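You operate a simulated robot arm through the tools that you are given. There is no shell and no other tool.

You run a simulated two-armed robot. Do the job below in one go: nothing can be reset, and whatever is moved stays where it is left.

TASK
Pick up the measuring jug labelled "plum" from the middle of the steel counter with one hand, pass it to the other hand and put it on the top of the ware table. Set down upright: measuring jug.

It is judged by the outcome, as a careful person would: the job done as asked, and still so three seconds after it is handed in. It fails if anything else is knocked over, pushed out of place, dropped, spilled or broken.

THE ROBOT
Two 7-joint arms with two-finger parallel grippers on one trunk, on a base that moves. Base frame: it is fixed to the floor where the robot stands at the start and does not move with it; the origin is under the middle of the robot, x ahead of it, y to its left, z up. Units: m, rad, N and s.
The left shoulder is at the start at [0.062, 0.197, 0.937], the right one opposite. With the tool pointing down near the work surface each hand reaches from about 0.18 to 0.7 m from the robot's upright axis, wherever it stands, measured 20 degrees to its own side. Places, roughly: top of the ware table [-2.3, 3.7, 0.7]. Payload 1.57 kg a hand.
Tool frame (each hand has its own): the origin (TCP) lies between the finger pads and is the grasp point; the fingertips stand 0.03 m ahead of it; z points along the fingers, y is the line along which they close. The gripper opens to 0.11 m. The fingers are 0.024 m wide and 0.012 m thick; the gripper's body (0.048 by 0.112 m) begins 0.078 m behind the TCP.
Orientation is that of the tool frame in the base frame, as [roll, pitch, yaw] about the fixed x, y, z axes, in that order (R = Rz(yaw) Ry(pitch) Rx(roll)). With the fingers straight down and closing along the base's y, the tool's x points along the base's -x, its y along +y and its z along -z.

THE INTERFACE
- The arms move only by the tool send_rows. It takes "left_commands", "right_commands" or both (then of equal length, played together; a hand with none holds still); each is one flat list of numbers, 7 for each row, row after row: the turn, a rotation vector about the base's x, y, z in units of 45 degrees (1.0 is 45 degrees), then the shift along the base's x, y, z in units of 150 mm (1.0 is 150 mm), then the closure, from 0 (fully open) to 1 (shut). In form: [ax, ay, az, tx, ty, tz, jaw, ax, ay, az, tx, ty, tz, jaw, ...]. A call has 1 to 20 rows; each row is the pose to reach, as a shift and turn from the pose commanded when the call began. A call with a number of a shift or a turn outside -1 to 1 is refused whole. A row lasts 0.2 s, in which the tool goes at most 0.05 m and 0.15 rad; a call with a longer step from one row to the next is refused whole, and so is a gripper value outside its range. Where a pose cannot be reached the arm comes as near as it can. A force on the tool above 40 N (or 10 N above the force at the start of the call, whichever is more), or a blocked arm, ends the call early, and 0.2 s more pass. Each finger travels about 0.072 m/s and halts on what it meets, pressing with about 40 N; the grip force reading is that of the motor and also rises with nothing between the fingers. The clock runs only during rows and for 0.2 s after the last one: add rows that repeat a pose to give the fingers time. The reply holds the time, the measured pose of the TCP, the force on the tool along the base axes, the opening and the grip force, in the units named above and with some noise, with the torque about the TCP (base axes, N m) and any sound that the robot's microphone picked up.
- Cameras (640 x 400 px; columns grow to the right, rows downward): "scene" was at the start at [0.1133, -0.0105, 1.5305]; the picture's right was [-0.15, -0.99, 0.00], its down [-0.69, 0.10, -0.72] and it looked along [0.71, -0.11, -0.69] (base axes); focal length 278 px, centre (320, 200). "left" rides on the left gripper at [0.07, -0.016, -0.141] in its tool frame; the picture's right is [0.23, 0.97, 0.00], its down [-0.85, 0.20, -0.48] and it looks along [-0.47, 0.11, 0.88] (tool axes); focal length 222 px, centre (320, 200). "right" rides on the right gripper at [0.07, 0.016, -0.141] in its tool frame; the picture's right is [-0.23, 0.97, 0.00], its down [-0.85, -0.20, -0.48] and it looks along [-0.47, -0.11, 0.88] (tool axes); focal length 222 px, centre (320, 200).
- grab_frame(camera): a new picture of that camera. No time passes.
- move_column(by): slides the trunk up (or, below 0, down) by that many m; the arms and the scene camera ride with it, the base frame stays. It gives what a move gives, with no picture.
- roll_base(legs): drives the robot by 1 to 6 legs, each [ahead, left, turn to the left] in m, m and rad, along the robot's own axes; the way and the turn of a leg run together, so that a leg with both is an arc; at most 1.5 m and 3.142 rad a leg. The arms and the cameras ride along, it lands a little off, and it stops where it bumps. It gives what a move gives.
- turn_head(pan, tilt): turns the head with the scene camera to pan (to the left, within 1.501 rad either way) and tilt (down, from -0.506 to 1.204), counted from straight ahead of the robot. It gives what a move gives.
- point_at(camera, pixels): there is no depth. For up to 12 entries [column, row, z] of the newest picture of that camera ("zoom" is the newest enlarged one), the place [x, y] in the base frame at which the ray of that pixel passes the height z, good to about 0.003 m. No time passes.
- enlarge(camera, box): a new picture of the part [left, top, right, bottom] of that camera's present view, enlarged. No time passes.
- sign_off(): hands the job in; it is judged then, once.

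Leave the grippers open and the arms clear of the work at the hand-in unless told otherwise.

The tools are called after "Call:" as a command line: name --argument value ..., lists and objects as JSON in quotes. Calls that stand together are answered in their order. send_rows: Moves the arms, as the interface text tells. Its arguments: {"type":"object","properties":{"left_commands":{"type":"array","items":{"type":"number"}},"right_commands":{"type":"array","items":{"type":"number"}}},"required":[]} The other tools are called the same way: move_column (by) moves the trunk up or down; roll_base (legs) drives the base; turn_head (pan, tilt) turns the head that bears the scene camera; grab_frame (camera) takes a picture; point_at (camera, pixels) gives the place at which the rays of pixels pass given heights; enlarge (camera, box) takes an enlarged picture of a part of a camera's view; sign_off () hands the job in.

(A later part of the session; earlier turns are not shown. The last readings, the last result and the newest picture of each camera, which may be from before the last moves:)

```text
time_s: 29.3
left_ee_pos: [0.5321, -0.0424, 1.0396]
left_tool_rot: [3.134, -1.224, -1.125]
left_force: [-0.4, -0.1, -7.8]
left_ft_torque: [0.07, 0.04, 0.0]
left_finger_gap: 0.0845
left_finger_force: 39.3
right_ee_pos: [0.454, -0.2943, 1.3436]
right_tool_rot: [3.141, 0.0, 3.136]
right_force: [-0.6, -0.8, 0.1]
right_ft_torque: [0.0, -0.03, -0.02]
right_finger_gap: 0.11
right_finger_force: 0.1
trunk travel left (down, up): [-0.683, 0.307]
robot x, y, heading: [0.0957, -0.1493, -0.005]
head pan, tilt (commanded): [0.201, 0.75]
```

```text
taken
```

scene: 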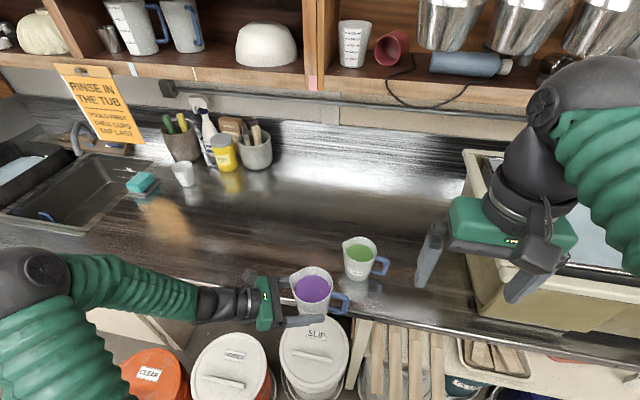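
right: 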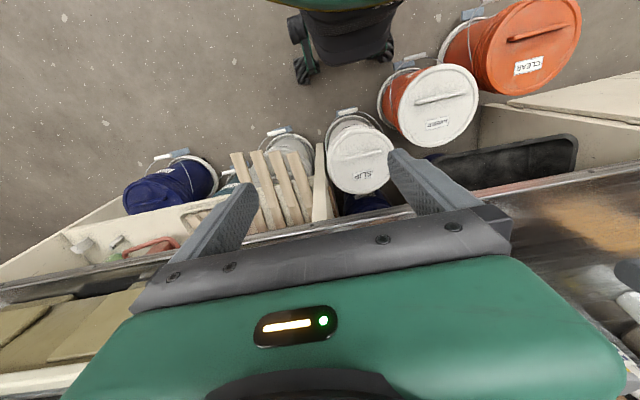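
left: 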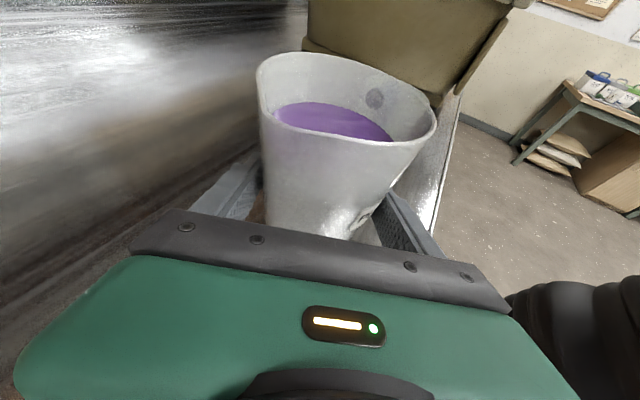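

The jug is at about (0.535, −0.05). I'll turn the right hand +82.5° about z in two steps and lower it slightly, still well to the right of the jug, so its jaws will close across the jug's spout–handle axis.

Call:
send_rows --right_commands '[0, 0, 0.167, 0, 0, -0.08, 0, 0, 0, 0.333, 0, 0, -0.16, 0, 0, 0, 0.5, 0, 0, -0.25, 0, 0, 0, 0.667, 0, 0, -0.33, 0, 0, 0, 0.833, 0, 0, -0.42, 0, 0, 0, 1.0, 0, 0, -0.5, 0]'

Call:
send_rows --right_commands '[0, 0, 0.167, 0, 0, 0, 0, 0, 0, 0.333, 0, 0, 0, 0, 0, 0, 0.5, 0, 0, 0, 0, 0, 0, 0.667, 0, 0, 0, 0, 0, 0, 0.833, 0, 0, 0, 0]'

Call:
grab_frame --camera "scene"

Call:
grab_frame --camera "right"

```text
time_s: 30.7
left_ee_pos: [0.5305, -0.0413, 1.04]
left_tool_rot: [3.131, -1.223, -1.127]
left_force: [-0.1, 0.4, -6.3]
left_ft_torque: [0.07, 0.03, 0.02]
left_finger_gap: 0.0846
left_finger_force: 40.2
right_ee_pos: [0.4526, -0.2945, 1.2688]
right_tool_rot: [-3.141, -0.002, -2.358]
right_force: [0.6, -0.7, -0.5]
right_ft_torque: [-0.01, 0.0, 0.01]
right_finger_gap: 0.11
right_finger_force: 0.0
trunk travel left (down, up): [-0.683, 0.307]
robot x, y, heading: [0.0983, -0.1487, -0.008]
head pan, tilt (commanded): [0.201, 0.75]
```

```text
time_s: 31.9
left_ee_pos: [0.5302, -0.0419, 1.0404]
left_tool_rot: [3.132, -1.223, -1.128]
left_force: [-0.7, -0.3, -6.5]
left_ft_torque: [0.07, 0.02, 0.0]
left_finger_gap: 0.0849
left_finger_force: 40.6
right_ee_pos: [0.4527, -0.2934, 1.2673]
right_tool_rot: [3.138, 0.0, -1.703]
right_force: [-0.2, 0.6, 0.8]
right_ft_torque: [-0.01, 0.01, 0.02]
right_finger_gap: 0.11
right_finger_force: 0.0
trunk travel left (down, up): [-0.683, 0.307]
robot x, y, heading: [0.097, -0.1526, -0.001]
head pan, tilt (commanded): [0.201, 0.75]
```

```text
taken
```

scene: 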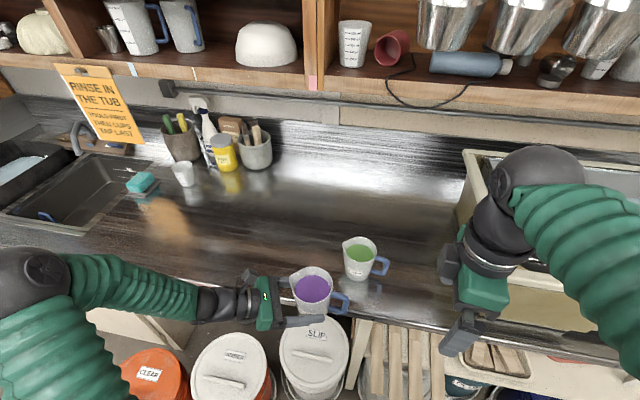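

```text
taken
```

right: 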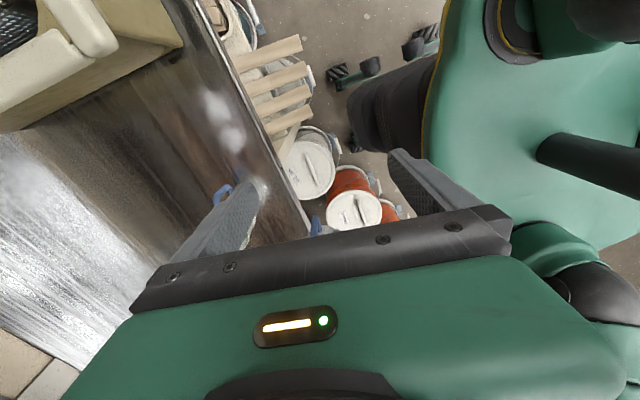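

The right hand is turned with its closing axis along (−0.99, 0.13). I'll zoom in on the held jug to get its exact rim position, now at about z=1.107.

Call:
enlarge --camera "scene" --box '[230, 240, 390, 340]'

```text
4.00 times, centred on (310, 290) of scene
```

zoom: 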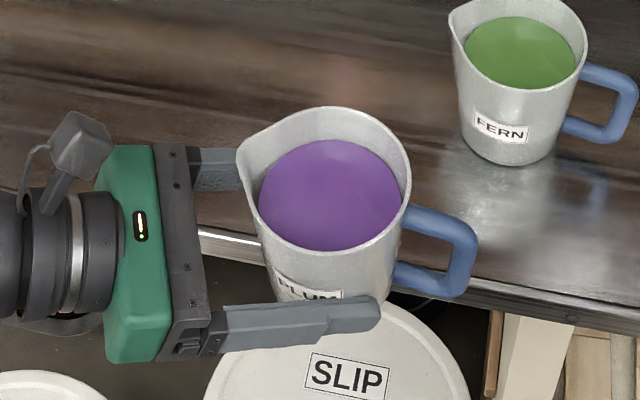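

Call:
point_at --camera "zoom" --pixels '[[327, 107, 1.107], [325, 262, 1.107], [410, 180, 1.107], [248, 195, 1.107], [238, 150, 1.107], [477, 245, 1.085], [327, 107, 1.102], [325, 262, 1.102], [380, 122, 1.107], [275, 242, 1.107], [390, 240, 1.107], [265, 125, 1.107]]'

```text
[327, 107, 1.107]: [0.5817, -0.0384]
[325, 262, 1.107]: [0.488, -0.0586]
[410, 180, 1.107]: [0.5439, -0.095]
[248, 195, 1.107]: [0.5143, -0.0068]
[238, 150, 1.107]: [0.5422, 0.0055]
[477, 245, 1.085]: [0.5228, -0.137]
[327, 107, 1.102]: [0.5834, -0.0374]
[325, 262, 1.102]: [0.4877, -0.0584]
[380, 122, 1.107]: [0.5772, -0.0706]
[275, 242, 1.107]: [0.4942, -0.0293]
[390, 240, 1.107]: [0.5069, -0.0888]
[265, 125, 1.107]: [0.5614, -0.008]
```

The rim centre is at about (0.535, −0.049), about 0.095 m across. The right hand's 0.11 m opening clears it by 7 mm on each side. I'll bring the right hand in above the jug, high first.

Call:
send_rows --right_commands '[0, 0, 0, 0.067, 0.2, -0.03, 0, 0, 0, 0, 0.133, 0.4, -0.06, 0, 0, 0, 0, 0.2, 0.6, -0.1, 0, 0, 0, 0, 0.267, 0.8, -0.133, 0]'

Call:
send_rows --right_commands '[0, 0, 0, 0.07, 0.207, -0.03, 0, 0, 0, 0, 0.14, 0.413, -0.06, 0, 0, 0, 0, 0.21, 0.62, -0.1, 0, 0, 0, 0, 0.28, 0.827, -0.133, 0, 0, 0, 0, 0.28, 0.827, -0.133, 0]'

Call:
grab_frame --camera "right"

Call:
grab_frame --camera "scene"

```text
time_s: 32.9
left_ee_pos: [0.5314, -0.0414, 1.0379]
left_tool_rot: [3.13, -1.224, -1.124]
left_force: [0.6, 0.8, -6.5]
left_ft_torque: [0.09, 0.02, -0.01]
left_finger_gap: 0.0844
left_finger_force: 40.0
right_ee_pos: [0.4938, -0.1706, 1.2449]
right_tool_rot: [3.138, -0.002, -1.706]
right_force: [0.7, -0.1, 0.1]
right_ft_torque: [-0.03, 0.0, 0.02]
right_finger_gap: 0.11
right_finger_force: 0.0
trunk travel left (down, up): [-0.683, 0.307]
robot x, y, heading: [0.0984, -0.1518, -0.009]
head pan, tilt (commanded): [0.201, 0.75]
```

```text
time_s: 34.1
left_ee_pos: [0.5307, -0.043, 1.0386]
left_tool_rot: [3.134, -1.224, -1.128]
left_force: [-1.1, 0.6, -6.0]
left_ft_torque: [0.06, 0.03, -0.01]
left_finger_gap: 0.0845
left_finger_force: 39.7
right_ee_pos: [0.5343, -0.0487, 1.2293]
right_tool_rot: [-3.142, 0.0, -1.708]
right_force: [0.1, -0.7, -0.2]
right_ft_torque: [0.03, 0.03, -0.01]
right_finger_gap: 0.1098
right_finger_force: 0.1
trunk travel left (down, up): [-0.683, 0.307]
robot x, y, heading: [0.0955, -0.145, -0.006]
head pan, tilt (commanded): [0.201, 0.75]
```

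```text
taken
```

right: 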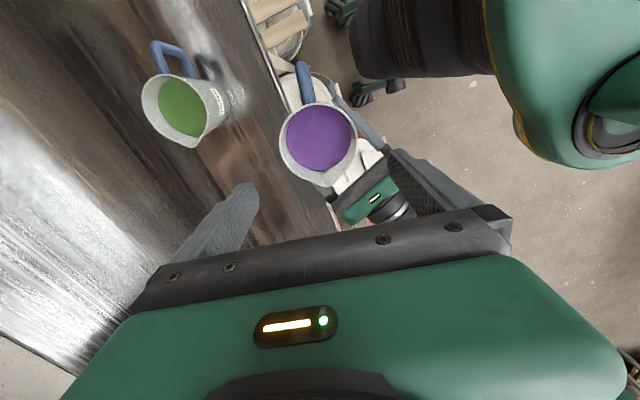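

```text
taken
```

scene: 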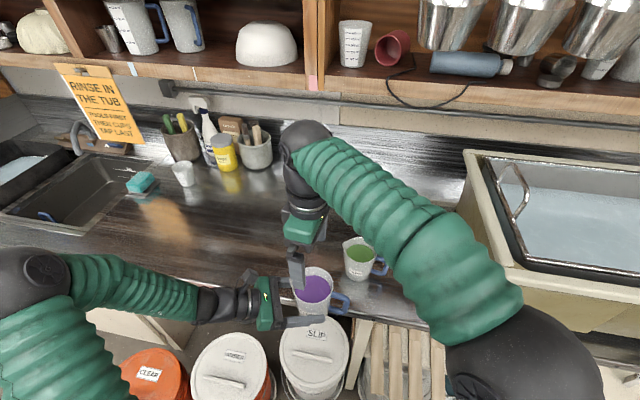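

The right hand is above the jug, whose rim shows at about (318,142) in the right view. I'll zoom in to check alignment precisely.

Call:
enlarge --camera "right" --box '[240, 70, 400, 220]'

```text
2.67 times, centred on (320, 145) of right
```

zoom: 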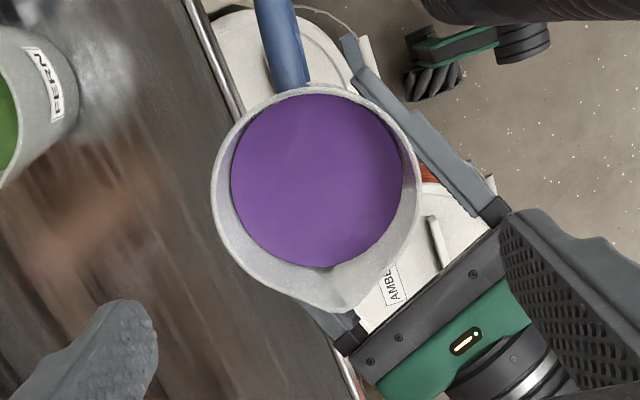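

Call:
point_at --camera "zoom" --pixels '[[212, 185, 1.107], [422, 185, 1.107], [305, 82, 1.107], [250, 108, 1.107], [390, 112, 1.107], [240, 265, 1.107], [400, 255, 1.107], [345, 312, 1.107], [317, 188, 1.107]]'

```text
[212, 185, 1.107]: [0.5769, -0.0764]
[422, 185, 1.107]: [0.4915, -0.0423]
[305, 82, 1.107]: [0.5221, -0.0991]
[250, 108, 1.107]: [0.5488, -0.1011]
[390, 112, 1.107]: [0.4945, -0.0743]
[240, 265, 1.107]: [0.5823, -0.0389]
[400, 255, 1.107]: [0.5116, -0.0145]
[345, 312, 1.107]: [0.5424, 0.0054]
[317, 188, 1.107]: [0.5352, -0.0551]
```

In the right view the rim centre is about 2–3 mm toward +x and 4–5 mm toward −y of the tool axis. I'll correct that and descend to just above the rim (TCP z≈1.15).

Call:
send_rows --right_commands '[0, 0, 0, 0.008, -0.015, -0.13, 0, 0, 0, 0, 0.017, -0.03, -0.27, 0, 0, 0, 0, 0.017, -0.03, -0.4, 0, 0, 0, 0, 0.017, -0.03, -0.527, 0, 0, 0, 0, 0.017, -0.03, -0.527, 0]'

Call:
enlarge --camera "right" --box '[200, 70, 440, 220]'

Call:
enlarge --camera "scene" --box '[230, 220, 390, 320]'

```text
time_s: 35.3
left_ee_pos: [0.5323, -0.0418, 1.04]
left_tool_rot: [3.131, -1.225, -1.129]
left_force: [-0.8, -0.1, -5.7]
left_ft_torque: [0.09, 0.02, 0.02]
left_finger_gap: 0.0846
left_finger_force: 40.5
right_ee_pos: [0.5367, -0.0544, 1.1492]
right_tool_rot: [3.141, 0.0, -1.709]
right_force: [-0.5, -0.5, -1.1]
right_ft_torque: [0.01, 0.01, 0.03]
right_finger_gap: 0.1098
right_finger_force: 0.1
trunk travel left (down, up): [-0.683, 0.307]
robot x, y, heading: [0.102, -0.1516, -0.006]
head pan, tilt (commanded): [0.201, 0.75]
```

```text
2.67 times, centred on (320, 145) of right
```

zoom: 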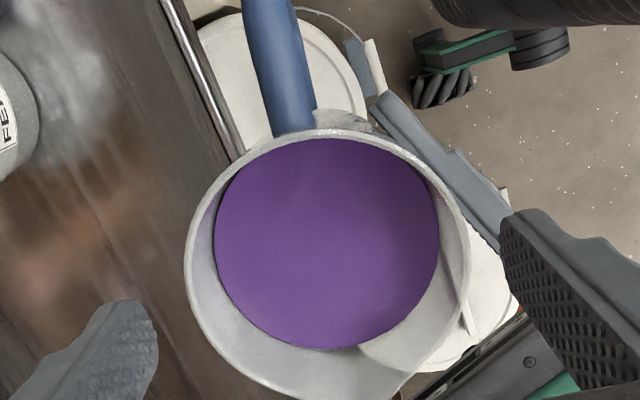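

```text
4.00 times, centred on (310, 270) of scene
```

zoom: 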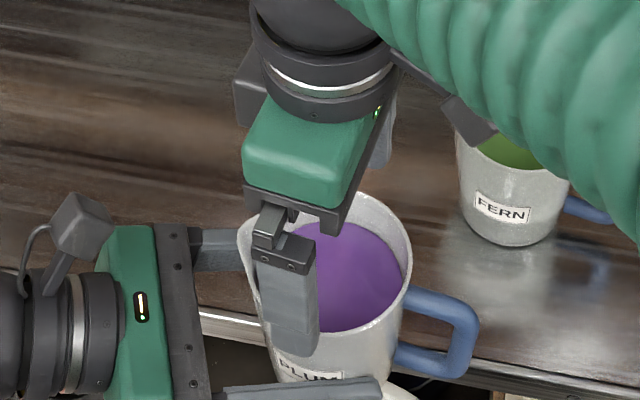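

The jug rim (184–470 px in the zoom) is centred between the right fingers (158 and 500 px) to about 1 mm. I'll descend slowly so the fingertips pass the rim down to TCP z≈1.102.

Call:
send_rows --right_commands '[0, 0, 0, 0, 0, -0.06, 0, 0, 0, 0, 0, 0, -0.12, 0, 0, 0, 0, 0, 0, -0.18, 0, 0, 0, 0, 0, 0, -0.25, 0, 0, 0, 0, 0, 0, -0.313, 0, 0, 0, 0, 0, 0, -0.313, 0]'

Call:
enlarge --camera "right" --box '[200, 100, 440, 250]'

Call:
enlarge --camera "scene" --box '[230, 230, 390, 330]'

Call:
grab_frame --camera "left"

```text
time_s: 36.7
left_ee_pos: [0.5313, -0.042, 1.0395]
left_tool_rot: [3.133, -1.225, -1.123]
left_force: [0.0, -0.4, -6.8]
left_ft_torque: [0.08, 0.06, 0.01]
left_finger_gap: 0.0847
left_finger_force: 40.0
right_ee_pos: [0.5358, -0.0531, 1.1028]
right_tool_rot: [3.14, 0.001, -1.707]
right_force: [-1.2, 1.1, 1.2]
right_ft_torque: [0.03, -0.01, -0.01]
right_finger_gap: 0.1098
right_finger_force: 0.1
trunk travel left (down, up): [-0.683, 0.307]
robot x, y, heading: [0.0991, -0.15, -0.007]
head pan, tilt (commanded): [0.201, 0.75]
```

```text
2.67 times, centred on (320, 175) of right
```

zoom: 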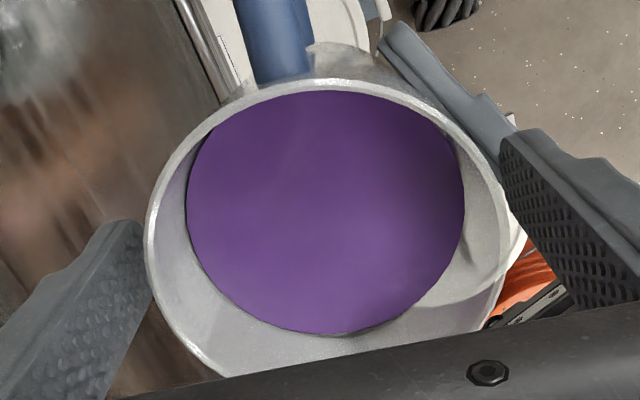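

```text
4.00 times, centred on (310, 280) of scene
```

zoom: 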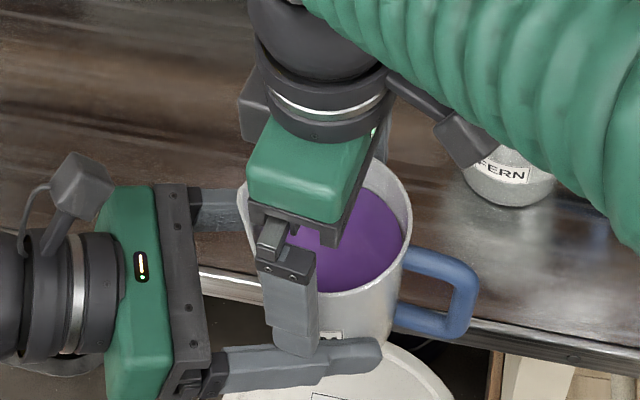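

```text
taken
```

left: 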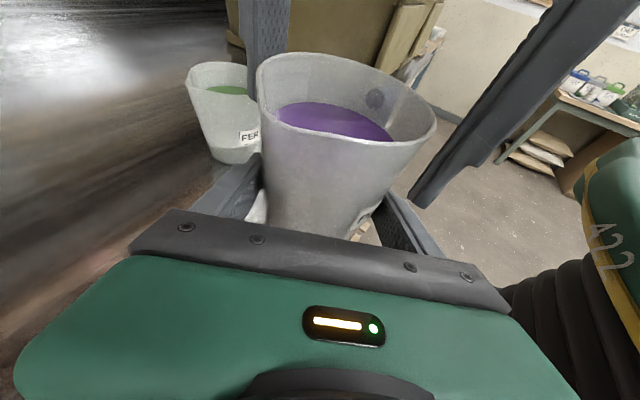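

The right fingers stand on both sides of the rim without contact forces. I'll close the right gripper gently.

Call:
send_rows --right_commands '[0, 0, 0, 0, 0, 0, 0.05, 0, 0, 0, 0, 0, 0, 0.08, 0, 0, 0, 0, 0, 0, 0.11, 0, 0, 0, 0, 0, 0, 0.14, 0, 0, 0, 0, 0, 0, 0.18, 0, 0, 0, 0, 0, 0, 0.24, 0, 0, 0, 0, 0, 0, 0.32, 0, 0, 0, 0, 0, 0, 0.4, 0, 0, 0, 0, 0, 0, 0.4, 0, 0, 0, 0, 0, 0, 0.4]'

Call:
enlarge --camera "right" --box '[200, 100, 440, 250]'

Call:
enlarge --camera "scene" --box '[230, 230, 390, 330]'

```text
time_s: 38.9
left_ee_pos: [0.5307, -0.0413, 1.0391]
left_tool_rot: [3.132, -1.225, -1.127]
left_force: [16.7, -3.1, -9.4]
left_ft_torque: [0.13, 0.72, 0.26]
left_finger_gap: 0.0846
left_finger_force: 39.6
right_ee_pos: [0.5355, -0.0533, 1.1015]
right_tool_rot: [3.138, 0.0, -1.707]
right_force: [-17.4, 3.6, 2.6]
right_ft_torque: [0.18, 0.39, -0.06]
right_finger_gap: 0.0931
right_finger_force: 40.3
trunk travel left (down, up): [-0.683, 0.307]
robot x, y, heading: [0.0994, -0.149, -0.005]
head pan, tilt (commanded): [0.201, 0.75]
```

```text
2.67 times, centred on (320, 175) of right
```

zoom: 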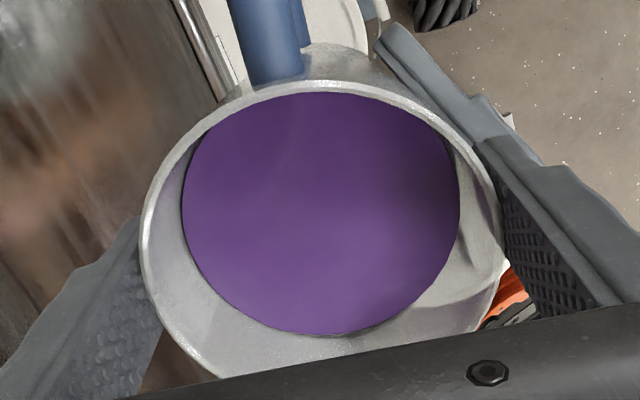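

```text
4.00 times, centred on (310, 280) of scene
```

zoom: 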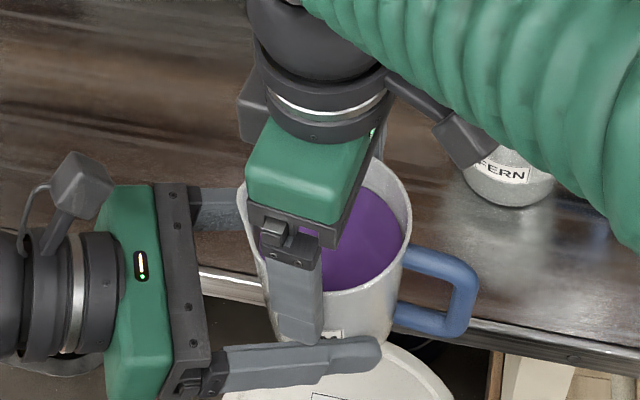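

Both hands hold it: right gap 0.093 m at 40 N. The hands push against each other by about 17 N along x, so I'll ease the right hand 2 mm toward −x to relax this before letting go with the left.

Call:
send_rows --right_commands '[0, 0, 0, -0.007, 0, 0, 0.4, 0, 0, 0, -0.0133, 0, 0, 0.4, 0, 0, 0, -0.0133, 0, 0, 0.4]'

```text
time_s: 39.7
left_ee_pos: [0.5315, -0.042, 1.0406]
left_tool_rot: [3.132, -1.225, -1.128]
left_force: [14.0, -6.3, -6.3]
left_ft_torque: [0.73, 0.02, 0.72]
left_finger_gap: 0.0845
left_finger_force: 39.9
right_ee_pos: [0.5357, -0.0531, 1.1026]
right_tool_rot: [3.137, 0.0, -1.706]
right_force: [-14.4, 6.8, 0.2]
right_ft_torque: [-0.23, 0.86, -0.59]
right_finger_gap: 0.0936
right_finger_force: 40.0
trunk travel left (down, up): [-0.683, 0.307]
robot x, y, heading: [0.1013, -0.1523, -0.004]
head pan, tilt (commanded): [0.201, 0.75]
```

The push drops a little, to about 14 N, and the rest is small strain between two firm grips. The right grip is solid at 40 N, so I'll open the left hand slowly while holding both poses.

Call:
send_rows --left_commands '[0, 0, 0, 0, 0, 0, 0.3, 0, 0, 0, 0, 0, 0, 0.25, 0, 0, 0, 0, 0, 0, 0.23, 0, 0, 0, 0, 0, 0, 0.21, 0, 0, 0, 0, 0, 0, 0.19, 0, 0, 0, 0, 0, 0, 0.15, 0, 0, 0, 0, 0, 0, 0.1, 0, 0, 0, 0, 0, 0, 0.05, 0, 0, 0, 0, 0, 0, 0, 0, 0, 0, 0, 0, 0, 0]' --right_commands '[0, 0, 0, 0, 0, 0, 0.4, 0, 0, 0, 0, 0, 0, 0.4, 0, 0, 0, 0, 0, 0, 0.4, 0, 0, 0, 0, 0, 0, 0.4, 0, 0, 0, 0, 0, 0, 0.4, 0, 0, 0, 0, 0, 0, 0.4, 0, 0, 0, 0, 0, 0, 0.4, 0, 0, 0, 0, 0, 0, 0.4, 0, 0, 0, 0, 0, 0, 0.4, 0, 0, 0, 0, 0, 0, 0.4]'

Call:
enlarge --camera "scene" --box '[230, 230, 390, 330]'

Call:
grab_frame --camera "left"

```text
time_s: 41.9
left_ee_pos: [0.5301, -0.0414, 1.0399]
left_tool_rot: [3.132, -1.224, -1.125]
left_force: [0.1, 0.2, -0.2]
left_ft_torque: [0.0, -0.01, 0.01]
left_finger_gap: 0.1101
left_finger_force: 0.1
right_ee_pos: [0.5345, -0.054, 1.1014]
right_tool_rot: [3.138, 0.0, -1.707]
right_force: [-0.3, 0.7, 0.4]
right_ft_torque: [0.02, 0.05, 0.01]
right_finger_gap: 0.0933
right_finger_force: 39.7
trunk travel left (down, up): [-0.683, 0.307]
robot x, y, heading: [0.1004, -0.1526, -0.003]
head pan, tilt (commanded): [0.201, 0.75]
```

```text
4.00 times, centred on (310, 280) of scene
```

zoom: 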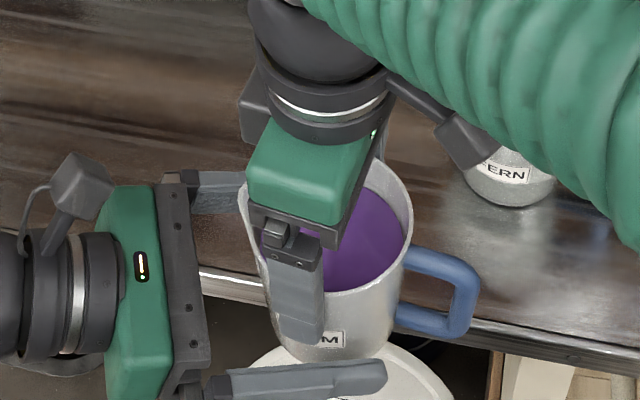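

```text
taken
```

left: 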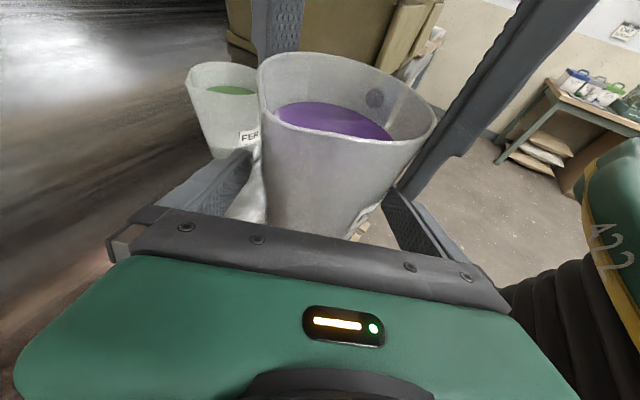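

The left hand is open and the jug stays in the right hand, but the right hand's force reading doesn't yet show the weight. I'll hold for a moment and read again.

Call:
send_rows --right_commands '[0, 0, 0, 0, 0, 0, 0.4, 0, 0, 0, 0, 0, 0, 0.4, 0, 0, 0, 0, 0, 0, 0.4]'

Call:
enlarge --camera "left" --box '[200, 30, 460, 260]'

```text
time_s: 42.7
left_ee_pos: [0.5294, -0.041, 1.0391]
left_tool_rot: [3.132, -1.223, -1.125]
left_force: [0.4, -1.4, 0.3]
left_ft_torque: [0.01, 0.02, 0.01]
left_finger_gap: 0.11
left_finger_force: 0.0
right_ee_pos: [0.5361, -0.0538, 1.1028]
right_tool_rot: [3.14, 0.001, -1.707]
right_force: [0.5, 0.5, 0.7]
right_ft_torque: [0.01, 0.02, 0.02]
right_finger_gap: 0.0932
right_finger_force: 39.4
trunk travel left (down, up): [-0.683, 0.307]
robot x, y, heading: [0.1012, -0.1475, -0.003]
head pan, tilt (commanded): [0.201, 0.75]
```

```text
1.74 times, centred on (330, 145) of left
```

zoom: 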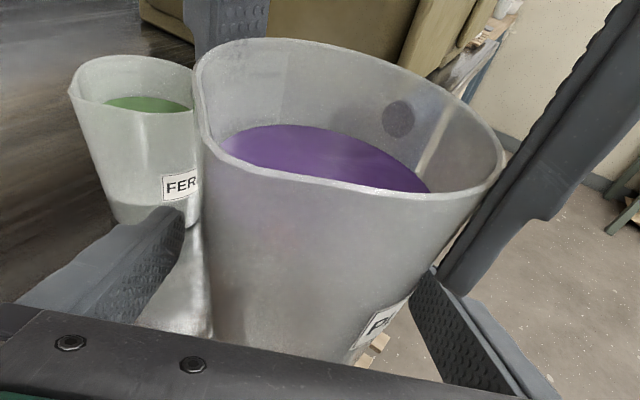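

The reading still shows no weight on the right hand, though the jug stands still between its fingers. I'll test by raising the right hand 1 cm slowly, with the left fingers still around the jug.

Call:
send_rows --right_commands '[0, 0, 0, 0, 0, 0.015, 0.4, 0, 0, 0, 0, 0, 0.035, 0.4, 0, 0, 0, 0, 0, 0.055, 0.4, 0, 0, 0, 0, 0, 0.067, 0.4, 0, 0, 0, 0, 0, 0.067, 0.4]'

Call:
enlarge --camera "left" --box '[200, 30, 460, 260]'

Call:
enlarge --camera "scene" --box '[230, 230, 390, 330]'

```text
time_s: 43.9
left_ee_pos: [0.5307, -0.0414, 1.0405]
left_tool_rot: [3.132, -1.222, -1.124]
left_force: [-0.7, 0.4, 0.3]
left_ft_torque: [-0.01, 0.01, 0.0]
left_finger_gap: 0.11
left_finger_force: 0.0
right_ee_pos: [0.5365, -0.0534, 1.112]
right_tool_rot: [3.138, -0.001, -1.706]
right_force: [0.8, 0.5, -6.1]
right_ft_torque: [0.0, -0.03, 0.03]
right_finger_gap: 0.0933
right_finger_force: 39.7
trunk travel left (down, up): [-0.683, 0.307]
robot x, y, heading: [0.0973, -0.1544, -0.004]
head pan, tilt (commanded): [0.201, 0.75]
```

```text
1.74 times, centred on (330, 145) of left
```

zoom: 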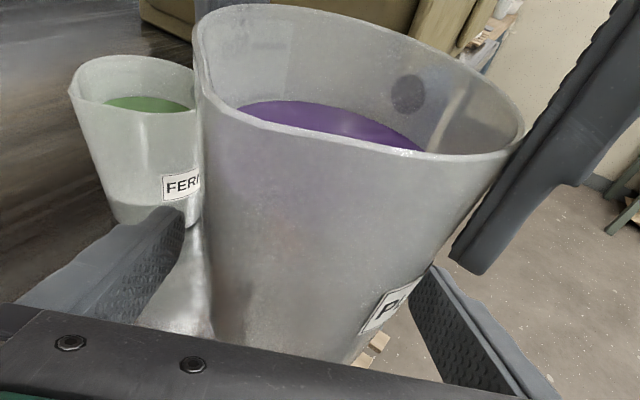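

```text
4.00 times, centred on (310, 280) of scene
```

zoom: 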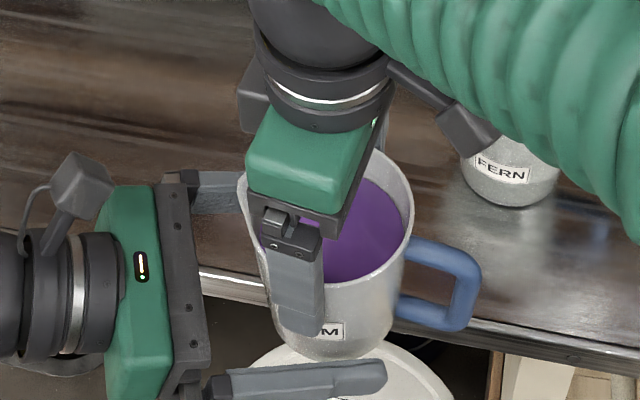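

Now the right hand carries 6.1 N and the jug rose with it, upright. I'll raise it another 5 cm, clear of the left fingers.

Call:
send_rows --right_commands '[0, 0, 0, 0, 0, 0.03, 0.4, 0, 0, 0, 0, 0, 0.08, 0.4, 0, 0, 0, 0, 0, 0.14, 0.4, 0, 0, 0, 0, 0, 0.2, 0.4, 0, 0, 0, 0, 0, 0.26, 0.4, 0, 0, 0, 0, 0, 0.31, 0.4, 0, 0, 0, 0, 0, 0.333, 0.4, 0, 0, 0, 0, 0, 0.333, 0.4]'

Call:
send_rows --left_commands '[0, 0, 0, -0.06, 0.12, 0, 0, 0, 0, 0, -0.12, 0.24, 0, 0, 0, 0, 0, -0.18, 0.36, 0, 0, 0, 0, 0, -0.24, 0.48, 0, 0, 0, 0, 0, -0.3, 0.6, 0, 0, 0, 0, 0, -0.36, 0.72, 0, 0, 0, 0, 0, -0.4, 0.84, 0, 0, 0, 0, 0, -0.42, 0.96, 0, 0]'

Call:
grab_frame --camera "scene"

Call:
grab_frame --camera "left"

```text
time_s: 45.7
left_ee_pos: [0.5316, -0.041, 1.039]
left_tool_rot: [3.13, -1.222, -1.126]
left_force: [-1.0, 0.5, 0.0]
left_ft_torque: [-0.01, -0.02, 0.01]
left_finger_gap: 0.1098
left_finger_force: 0.1
right_ee_pos: [0.5362, -0.0545, 1.1606]
right_tool_rot: [3.138, 0.0, -1.707]
right_force: [0.1, 0.9, -6.8]
right_ft_torque: [-0.01, 0.02, 0.03]
right_finger_gap: 0.0931
right_finger_force: 40.1
trunk travel left (down, up): [-0.683, 0.307]
robot x, y, heading: [0.1022, -0.1513, -0.008]
head pan, tilt (commanded): [0.201, 0.75]
```

```text
time_s: 47.5
left_ee_pos: [0.4677, 0.1038, 1.0392]
left_tool_rot: [3.132, -1.223, -1.129]
left_force: [0.3, 0.1, 0.1]
left_ft_torque: [-0.02, -0.02, 0.01]
left_finger_gap: 0.1098
left_finger_force: 0.1
right_ee_pos: [0.5354, -0.0526, 1.1611]
right_tool_rot: [3.14, -0.003, -1.708]
right_force: [0.2, -0.9, -6.8]
right_ft_torque: [0.02, 0.01, 0.0]
right_finger_gap: 0.0935
right_finger_force: 39.5
trunk travel left (down, up): [-0.683, 0.307]
robot x, y, heading: [0.0994, -0.1519, -0.009]
head pan, tilt (commanded): [0.201, 0.75]
```

```text
taken
```

scene: 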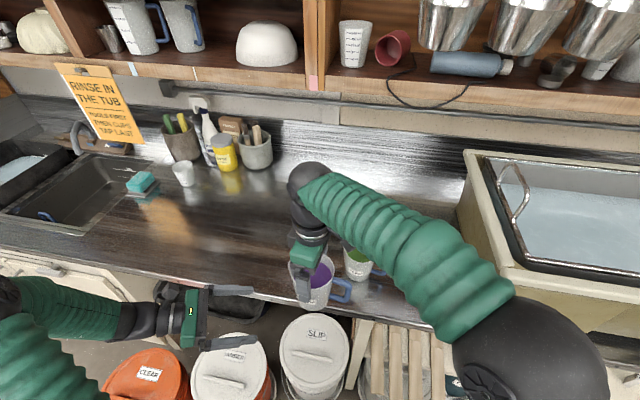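

```text
taken
```

left: 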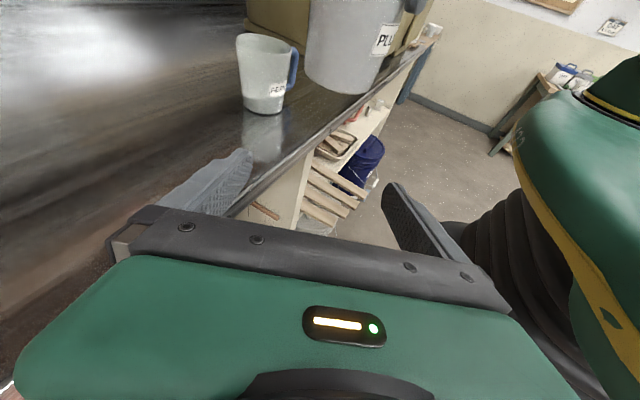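

The jug is safely in the right hand (6.8 N), and FERN stands undisturbed. I'll fold the left arm in: tilt the hand back to pointing down and raise it near the body for travel.

Call:
send_rows --left_commands '[0.141, 0.067, 0, -0.06, 0.03, 0.08, 0, 0.281, 0.134, 0, -0.12, 0.06, 0.16, 0, 0.422, 0.201, 0, -0.18, 0.09, 0.24, 0, 0.562, 0.268, 0, -0.24, 0.12, 0.32, 0, 0.703, 0.335, 0, -0.3, 0.15, 0.4, 0]'

Call:
send_rows --left_commands '[0.141, 0.067, 0, -0.04, 0.03, 0.1, 0, 0.281, 0.134, 0, -0.08, 0.06, 0.2, 0, 0.422, 0.201, 0, -0.12, 0.09, 0.3, 0, 0.562, 0.268, 0, -0.16, 0.12, 0.4, 0, 0.703, 0.335, 0, -0.2, 0.15, 0.5, 0]'

Call:
send_rows --left_commands '[0, 0, -0.167, 0, 0, 0, 0, 0, 0, -0.333, 0, 0, 0, 0, 0, 0, -0.5, 0, 0, 0, 0, 0, 0, -0.667, 0, 0, 0, 0, 0, 0, -0.833, 0, 0, 0, 0, 0, 0, -1.0, 0, 0, 0, 0]'

Call:
grab_frame --camera "scene"

```text
time_s: 48.7
left_ee_pos: [0.4215, 0.1249, 1.1002]
left_tool_rot: [3.133, -0.609, -1.127]
left_force: [0.0, 0.5, -1.3]
left_ft_torque: [0.04, 0.03, -0.01]
left_finger_gap: 0.11
left_finger_force: 0.0
right_ee_pos: [0.535, -0.0553, 1.1618]
right_tool_rot: [3.139, 0.002, -1.706]
right_force: [0.8, 0.0, -6.1]
right_ft_torque: [-0.02, 0.0, 0.05]
right_finger_gap: 0.0933
right_finger_force: 39.6
trunk travel left (down, up): [-0.683, 0.307]
robot x, y, heading: [0.1008, -0.1499, -0.008]
head pan, tilt (commanded): [0.201, 0.75]
```

```text
time_s: 49.9
left_ee_pos: [0.3931, 0.1476, 1.175]
left_tool_rot: [3.132, 0.002, -1.128]
left_force: [0.4, 0.0, -0.6]
left_ft_torque: [-0.01, 0.01, -0.01]
left_finger_gap: 0.1103
left_finger_force: 0.0
right_ee_pos: [0.5363, -0.0538, 1.1611]
right_tool_rot: [3.14, 0.0, -1.705]
right_force: [0.4, 0.3, -7.7]
right_ft_torque: [-0.01, 0.01, 0.01]
right_finger_gap: 0.0931
right_finger_force: 39.2
trunk travel left (down, up): [-0.683, 0.307]
robot x, y, heading: [0.0979, -0.1518, -0.006]
head pan, tilt (commanded): [0.201, 0.75]
```

```text
time_s: 51.3
left_ee_pos: [0.3924, 0.1485, 1.1743]
left_tool_rot: [3.133, -0.002, -1.917]
left_force: [0.7, 0.9, 0.4]
left_ft_torque: [-0.01, 0.02, 0.02]
left_finger_gap: 0.1101
left_finger_force: 0.0
right_ee_pos: [0.5359, -0.0546, 1.1617]
right_tool_rot: [3.139, 0.0, -1.706]
right_force: [-0.1, -0.2, -7.0]
right_ft_torque: [0.0, 0.02, 0.0]
right_finger_gap: 0.0934
right_finger_force: 39.8
trunk travel left (down, up): [-0.683, 0.307]
robot x, y, heading: [0.0965, -0.1501, -0.004]
head pan, tilt (commanded): [0.201, 0.75]
```

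```text
taken
```

scene: 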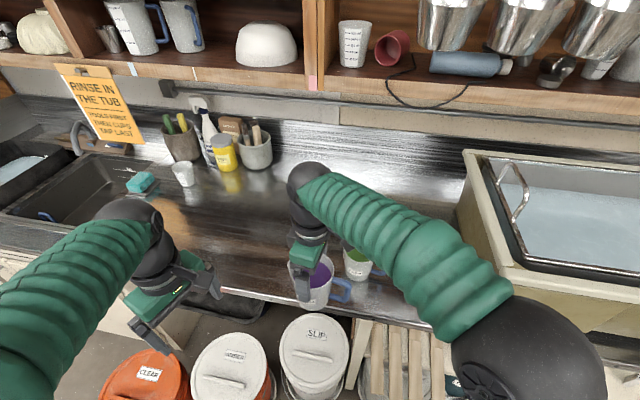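

The left hand points down. I'll turn it a further −45° and raise it, then bring the jug in closer to the body with the right hand, slowly.

Call:
send_rows --left_commands '[0, 0, -0.167, -0.05, 0.05, 0.1, 0, 0, 0, -0.333, -0.1, 0.1, 0.2, 0, 0, 0, -0.5, -0.15, 0.15, 0.3, 0, 0, 0, -0.667, -0.2, 0.2, 0.4, 0, 0, 0, -0.833, -0.25, 0.25, 0.5, 0, 0, 0, -1.0, -0.3, 0.3, 0.6, 0]'

Call:
send_rows --right_commands '[0, 0, 0, -0.02, -0.03, 0, 0.4, 0, 0, 0, -0.07, -0.1, -0.02, 0.4, 0, 0, 0, -0.14, -0.22, -0.05, 0.4, 0, 0, 0, -0.21, -0.35, -0.09, 0.4, 0, 0, 0, -0.29, -0.49, -0.13, 0.4, 0, 0, 0, -0.37, -0.63, -0.17, 0.4, 0, 0, 0, -0.44, -0.76, -0.21, 0.4, 0, 0, 0, -0.51, -0.88, -0.24, 0.4, 0, 0, 0, -0.55, -0.95, -0.26, 0.4, 0, 0, 0, -0.567, -0.973, -0.267, 0.4, 0, 0, 0, -0.567, -0.973, -0.267, 0.4]'

Call:
grab_frame --camera "scene"

Call:
grab_frame --camera "right"

```text
time_s: 52.7
left_ee_pos: [0.3654, 0.1957, 1.237]
left_tool_rot: [3.132, -0.003, -2.701]
left_force: [0.1, -0.4, -0.3]
left_ft_torque: [-0.01, 0.01, 0.0]
left_finger_gap: 0.1099
left_finger_force: 0.0
left hand out of reach, approached as far as the arm can: row 3, 4, 5, 6
right_ee_pos: [0.5367, -0.0554, 1.1614]
right_tool_rot: [3.139, 0.0, -1.709]
right_force: [0.1, 0.1, -7.1]
right_ft_torque: [-0.01, 0.01, 0.0]
right_finger_gap: 0.093
right_finger_force: 39.7
trunk travel left (down, up): [-0.683, 0.307]
robot x, y, heading: [0.0955, -0.1499, -0.005]
head pan, tilt (commanded): [0.201, 0.75]
```

```text
time_s: 55.1
left_ee_pos: [0.3647, 0.195, 1.2362]
left_tool_rot: [3.132, -0.003, -2.698]
left_force: [0.4, -0.3, 0.2]
left_ft_torque: [-0.02, 0.03, -0.02]
left_finger_gap: 0.1101
left_finger_force: 0.0
right_ee_pos: [0.4493, -0.2002, 1.123]
right_tool_rot: [3.137, 0.0, -1.706]
right_force: [-0.4, 0.4, -6.7]
right_ft_torque: [0.0, 0.0, 0.02]
right_finger_gap: 0.0935
right_finger_force: 39.8
trunk travel left (down, up): [-0.683, 0.307]
robot x, y, heading: [0.0975, -0.1503, -0.003]
head pan, tilt (commanded): [0.201, 0.75]
```

```text
taken
```

scene: 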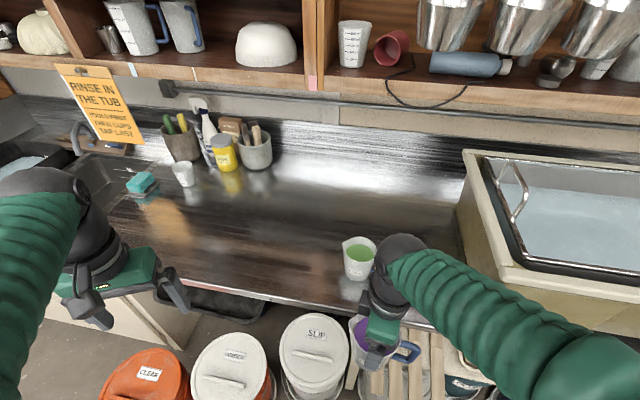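

```text
taken
```

right: 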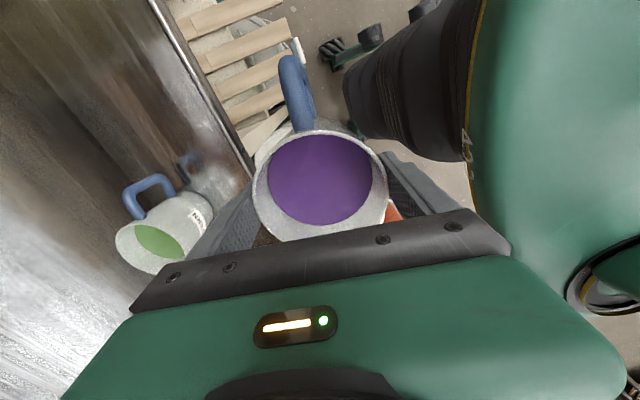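

The jug is close in and level. Before reversing, I'll look to both sides and as far behind as the head allows.

Call:
turn_head --pan -1.5 --tilt 0.4

Call:
grab_frame --camera "scene"

Call:
turn_head --pan 1.5 --tilt 0.4

Call:
grab_frame --camera "scene"

```text
time_s: 56.8
left_ee_pos: [0.3652, 0.1942, 1.236]
left_tool_rot: [3.132, -0.003, -2.698]
left_force: [0.3, 0.8, -0.5]
left_ft_torque: [0.04, 0.01, -0.04]
left_finger_gap: 0.1101
left_finger_force: 0.1
right_ee_pos: [0.4484, -0.2008, 1.1226]
right_tool_rot: [3.137, 0.0, -1.706]
right_force: [1.0, 0.9, -6.1]
right_ft_torque: [0.02, -0.01, -0.03]
right_finger_gap: 0.0931
right_finger_force: 39.9
trunk travel left (down, up): [-0.683, 0.307]
robot x, y, heading: [0.1009, -0.1477, -0.008]
head pan, tilt (commanded): [-1.499, 0.4]
```

```text
taken
```

scene: 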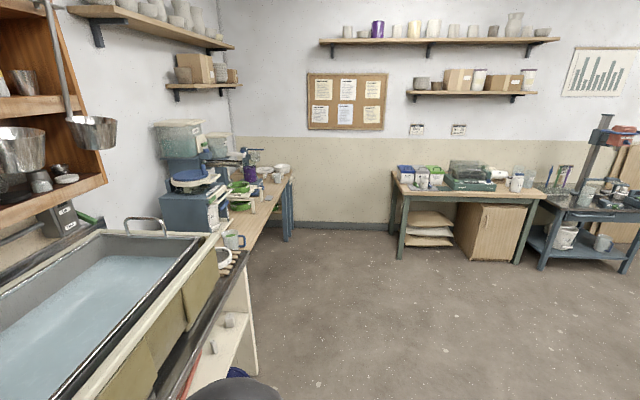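

```text
time_s: 59.4
left_ee_pos: [0.3651, 0.1946, 1.2357]
left_tool_rot: [3.134, 0.0, -2.698]
left_force: [-0.1, 0.7, -0.5]
left_ft_torque: [0.01, 0.01, 0.0]
left_finger_gap: 0.1099
left_finger_force: 0.0
right_ee_pos: [0.4505, -0.2001, 1.1209]
right_tool_rot: [3.138, 0.001, -1.707]
right_force: [-1.4, 0.6, -6.2]
right_ft_torque: [0.0, -0.02, 0.0]
right_finger_gap: 0.0931
right_finger_force: 40.5
trunk travel left (down, up): [-0.683, 0.307]
robot x, y, heading: [0.0976, -0.1486, -0.002]
head pan, tilt (commanded): [1.499, 0.4]
```

```text
taken
```

scene: 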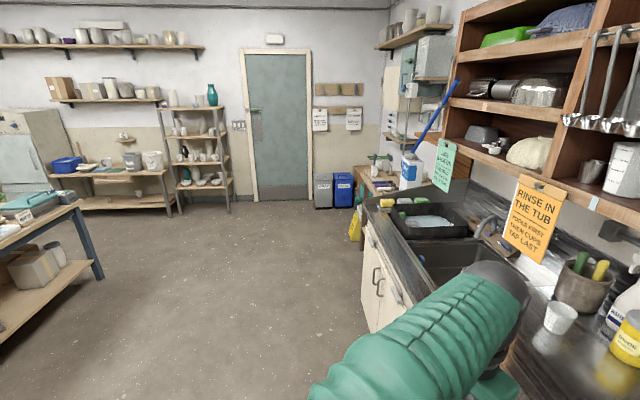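

The room is open. I'll get the positions of the nearer work table's corner (leg at about (100,278)), the ware table's legs and its top front edge.

Call:
point_at --camera "scene" --pixels '[[102, 278, 0.0], [82, 203, 0.75], [0, 345, 0.0], [172, 215, 0.0], [160, 213, 0.0], [165, 172, 0.7], [60, 178, 0.7], [110, 177, 0.7], [230, 212, 0.0], [50, 208, 0.0]]'

Call:
enlarge --camera "scene" --box '[30, 120, 240, 250]'

```text
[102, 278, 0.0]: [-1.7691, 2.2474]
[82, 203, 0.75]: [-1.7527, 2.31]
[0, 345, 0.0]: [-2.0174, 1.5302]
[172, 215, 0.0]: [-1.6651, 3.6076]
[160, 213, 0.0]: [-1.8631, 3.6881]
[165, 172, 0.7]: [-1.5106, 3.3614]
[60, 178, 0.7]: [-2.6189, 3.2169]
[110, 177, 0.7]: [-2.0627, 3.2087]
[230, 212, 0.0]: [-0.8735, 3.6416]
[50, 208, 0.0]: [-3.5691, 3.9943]
```

```text
3.05 times, centred on (135, 185) of scene
```

zoom: 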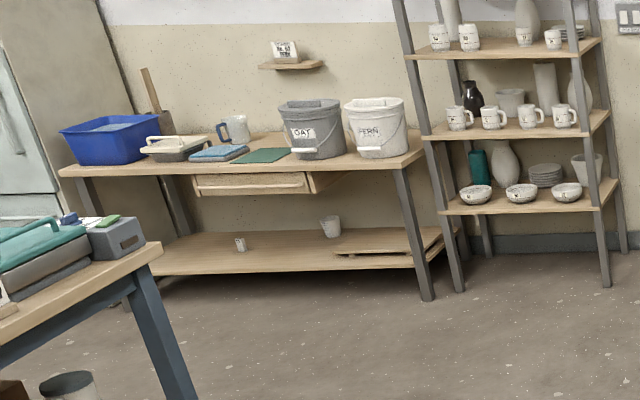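

The ware table runs from x≈−2.7 to −1.5, with its front at y≈3.3. The nearer work table's corner is at about (−1.75, 2.3). I'll reverse 0.4 m from the counter first, then check the jug.

Call:
roll_base --legs '[[-0.4, 0, 0]]'

Call:
turn_head --pan 0.0 --tilt 0.8

Call:
grab_frame --camera "scene"

```text
time_s: 61.9
left_ee_pos: [-0.0312, 0.1967, 1.2356]
left_tool_rot: [3.132, -0.003, -2.707]
left_force: [0.7, -0.6, 0.4]
left_ft_torque: [0.02, -0.03, 0.02]
left_finger_gap: 0.1101
left_finger_force: 0.1
right_ee_pos: [0.0494, -0.2005, 1.1213]
right_tool_rot: [3.139, 0.001, -1.715]
right_force: [0.7, -1.3, -6.2]
right_ft_torque: [0.03, -0.01, -0.01]
right_finger_gap: 0.0935
right_finger_force: 40.3
trunk travel left (down, up): [-0.683, 0.307]
robot x, y, heading: [-0.2966, -0.1493, -0.007]
head pan, tilt (commanded): [1.499, 0.4]
```

```text
time_s: 63.5
left_ee_pos: [-0.0326, 0.196, 1.236]
left_tool_rot: [3.133, -0.001, -2.708]
left_force: [0.5, -0.1, -0.3]
left_ft_torque: [-0.01, -0.01, 0.0]
left_finger_gap: 0.1097
left_finger_force: 0.1
right_ee_pos: [0.0489, -0.1994, 1.1219]
right_tool_rot: [3.139, 0.001, -1.716]
right_force: [0.2, -0.9, -6.3]
right_ft_torque: [-0.01, 0.02, -0.01]
right_finger_gap: 0.0933
right_finger_force: 39.8
trunk travel left (down, up): [-0.683, 0.307]
robot x, y, heading: [-0.3021, -0.1464, -0.007]
head pan, tilt (commanded): [0.0, 0.799]
```

```text
taken
```

scene: 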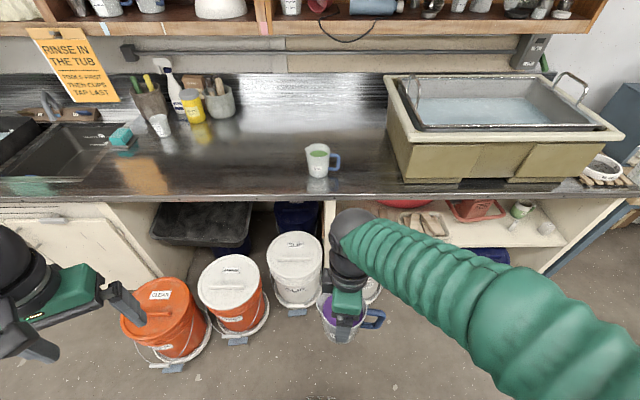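

Everything is still in place. Now I'll turn left by 90° on the spot.

Call:
roll_base --legs '[[0, 0, 0.79], [0, 0, 0.788]]'

Call:
turn_head --pan 0.3 --tilt 0.45

Call:
grab_frame --camera "scene"

```text
time_s: 68.1
left_ee_pos: [-0.6474, 0.1176, 1.2352]
left_tool_rot: [3.13, -0.003, -1.126]
left_force: [0.6, -0.1, -0.2]
left_ft_torque: [0.0, 0.0, -0.01]
left_finger_gap: 0.1099
left_finger_force: 0.0
right_ee_pos: [-0.2524, 0.2023, 1.1209]
right_tool_rot: [3.137, 0.0, -0.133]
right_force: [-0.3, 0.1, -6.1]
right_ft_torque: [-0.04, -0.01, 0.01]
right_finger_gap: 0.0931
right_finger_force: 40.4
trunk travel left (down, up): [-0.683, 0.307]
robot x, y, heading: [-0.3007, -0.1441, 1.568]
head pan, tilt (commanded): [0.0, 0.799]
```

```text
time_s: 68.9
left_ee_pos: [-0.6468, 0.1171, 1.2371]
left_tool_rot: [3.133, -0.002, -1.126]
left_force: [-0.1, -0.2, -0.3]
left_ft_torque: [-0.01, 0.0, -0.03]
left_finger_gap: 0.11
left_finger_force: 0.1
right_ee_pos: [-0.2518, 0.2018, 1.1222]
right_tool_rot: [3.137, 0.0, -0.132]
right_force: [-1.1, -0.8, -6.8]
right_ft_torque: [-0.02, 0.02, 0.01]
right_finger_gap: 0.0933
right_finger_force: 39.8
trunk travel left (down, up): [-0.683, 0.307]
robot x, y, heading: [-0.3029, -0.1488, 1.571]
head pan, tilt (commanded): [0.3, 0.45]
```

```text
taken
```

scene: 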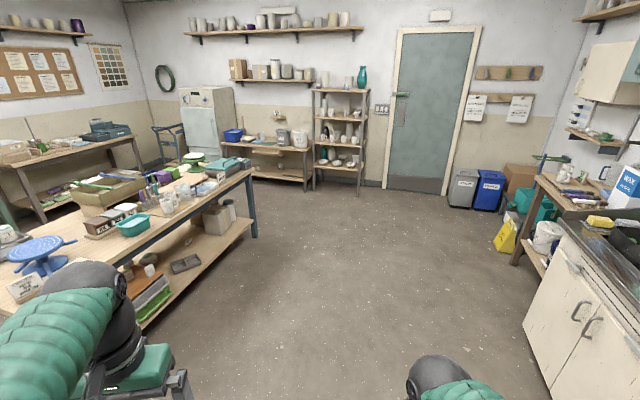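

The path ahead is clear. The work table's edge lies well to the left and the ware table is at about (265,145). I'll drive straight ahead in two legs of 1.3 m.

Call:
roll_base --legs '[[1.3, 0, 0], [1.3, 0, 0]]'

Call:
turn_head --pan 0.95 --tilt 0.5

Call:
grab_frame --camera "scene"

Call:
grab_frame --camera "right"

```text
time_s: 81.4
left_ee_pos: [-0.6477, 2.6853, 1.2375]
left_tool_rot: [3.131, -0.002, -1.122]
left_force: [-0.5, -0.2, 0.2]
left_ft_torque: [0.02, 0.01, -0.01]
left_finger_gap: 0.11
left_finger_force: 0.1
right_ee_pos: [-0.2523, 2.7742, 1.1221]
right_tool_rot: [3.14, 0.0, -0.129]
right_force: [0.2, 1.4, -6.7]
right_ft_torque: [0.05, 0.0, 0.03]
right_finger_gap: 0.0935
right_finger_force: 39.9
trunk travel left (down, up): [-0.683, 0.307]
robot x, y, heading: [-0.3005, 2.4226, 1.569]
head pan, tilt (commanded): [0.3, 0.45]
```

```text
time_s: 82.5
left_ee_pos: [-0.647, 2.6871, 1.2356]
left_tool_rot: [3.133, -0.002, -1.122]
left_force: [0.2, -0.2, 0.6]
left_ft_torque: [-0.01, 0.03, -0.02]
left_finger_gap: 0.1102
left_finger_force: 0.0
right_ee_pos: [-0.253, 2.7742, 1.1216]
right_tool_rot: [3.136, 0.0, -0.129]
right_force: [-0.3, -0.4, -6.8]
right_ft_torque: [-0.01, -0.01, 0.03]
right_finger_gap: 0.0932
right_finger_force: 39.9
trunk travel left (down, up): [-0.683, 0.307]
robot x, y, heading: [-0.296, 2.424, 1.573]
head pan, tilt (commanded): [0.949, 0.499]
```

```text
taken
```

scene: 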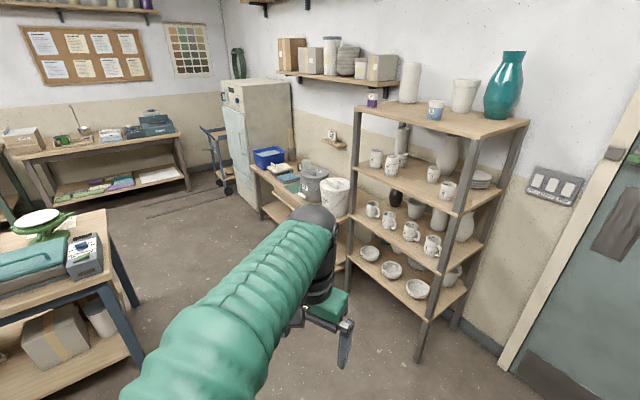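

```text
taken
```

right: 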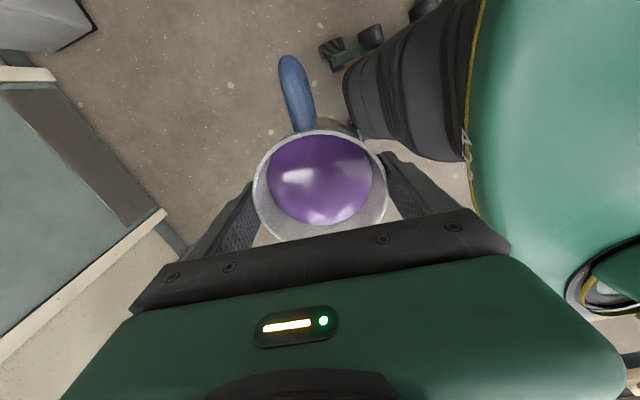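

The drive went well: the jug is level and at 6.7 N. The rack with mugs stands right of the ware table. I'll measure the rack's front legs, the table's corners and the work table corner.

Call:
enlarge --camera "scene" --box '[220, 130, 380, 280]'

Call:
point_at --camera "scene" --pixels '[[420, 362, 0.0], [348, 290, 0.0], [262, 222, 0.0], [142, 372, 0.0], [138, 302, 0.0], [108, 212, 0.75], [252, 168, 0.7], [300, 205, 0.7]]'

```text
2.67 times, centred on (300, 205) of scene
```

zoom: 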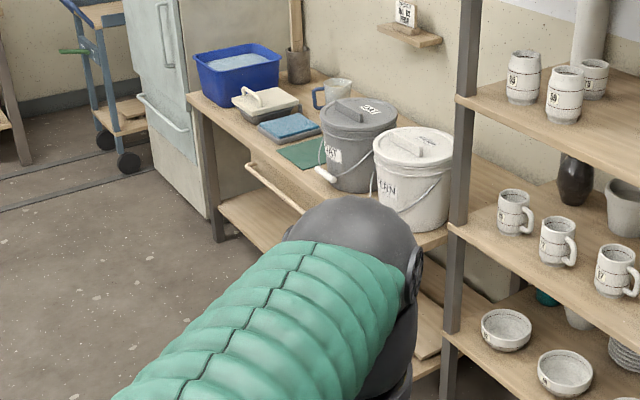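

```text
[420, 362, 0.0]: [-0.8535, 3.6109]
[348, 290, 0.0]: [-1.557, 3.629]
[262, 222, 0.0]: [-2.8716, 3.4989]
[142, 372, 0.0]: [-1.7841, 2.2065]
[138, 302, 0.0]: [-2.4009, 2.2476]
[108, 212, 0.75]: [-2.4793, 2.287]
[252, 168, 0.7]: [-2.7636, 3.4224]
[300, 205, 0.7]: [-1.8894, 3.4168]
```

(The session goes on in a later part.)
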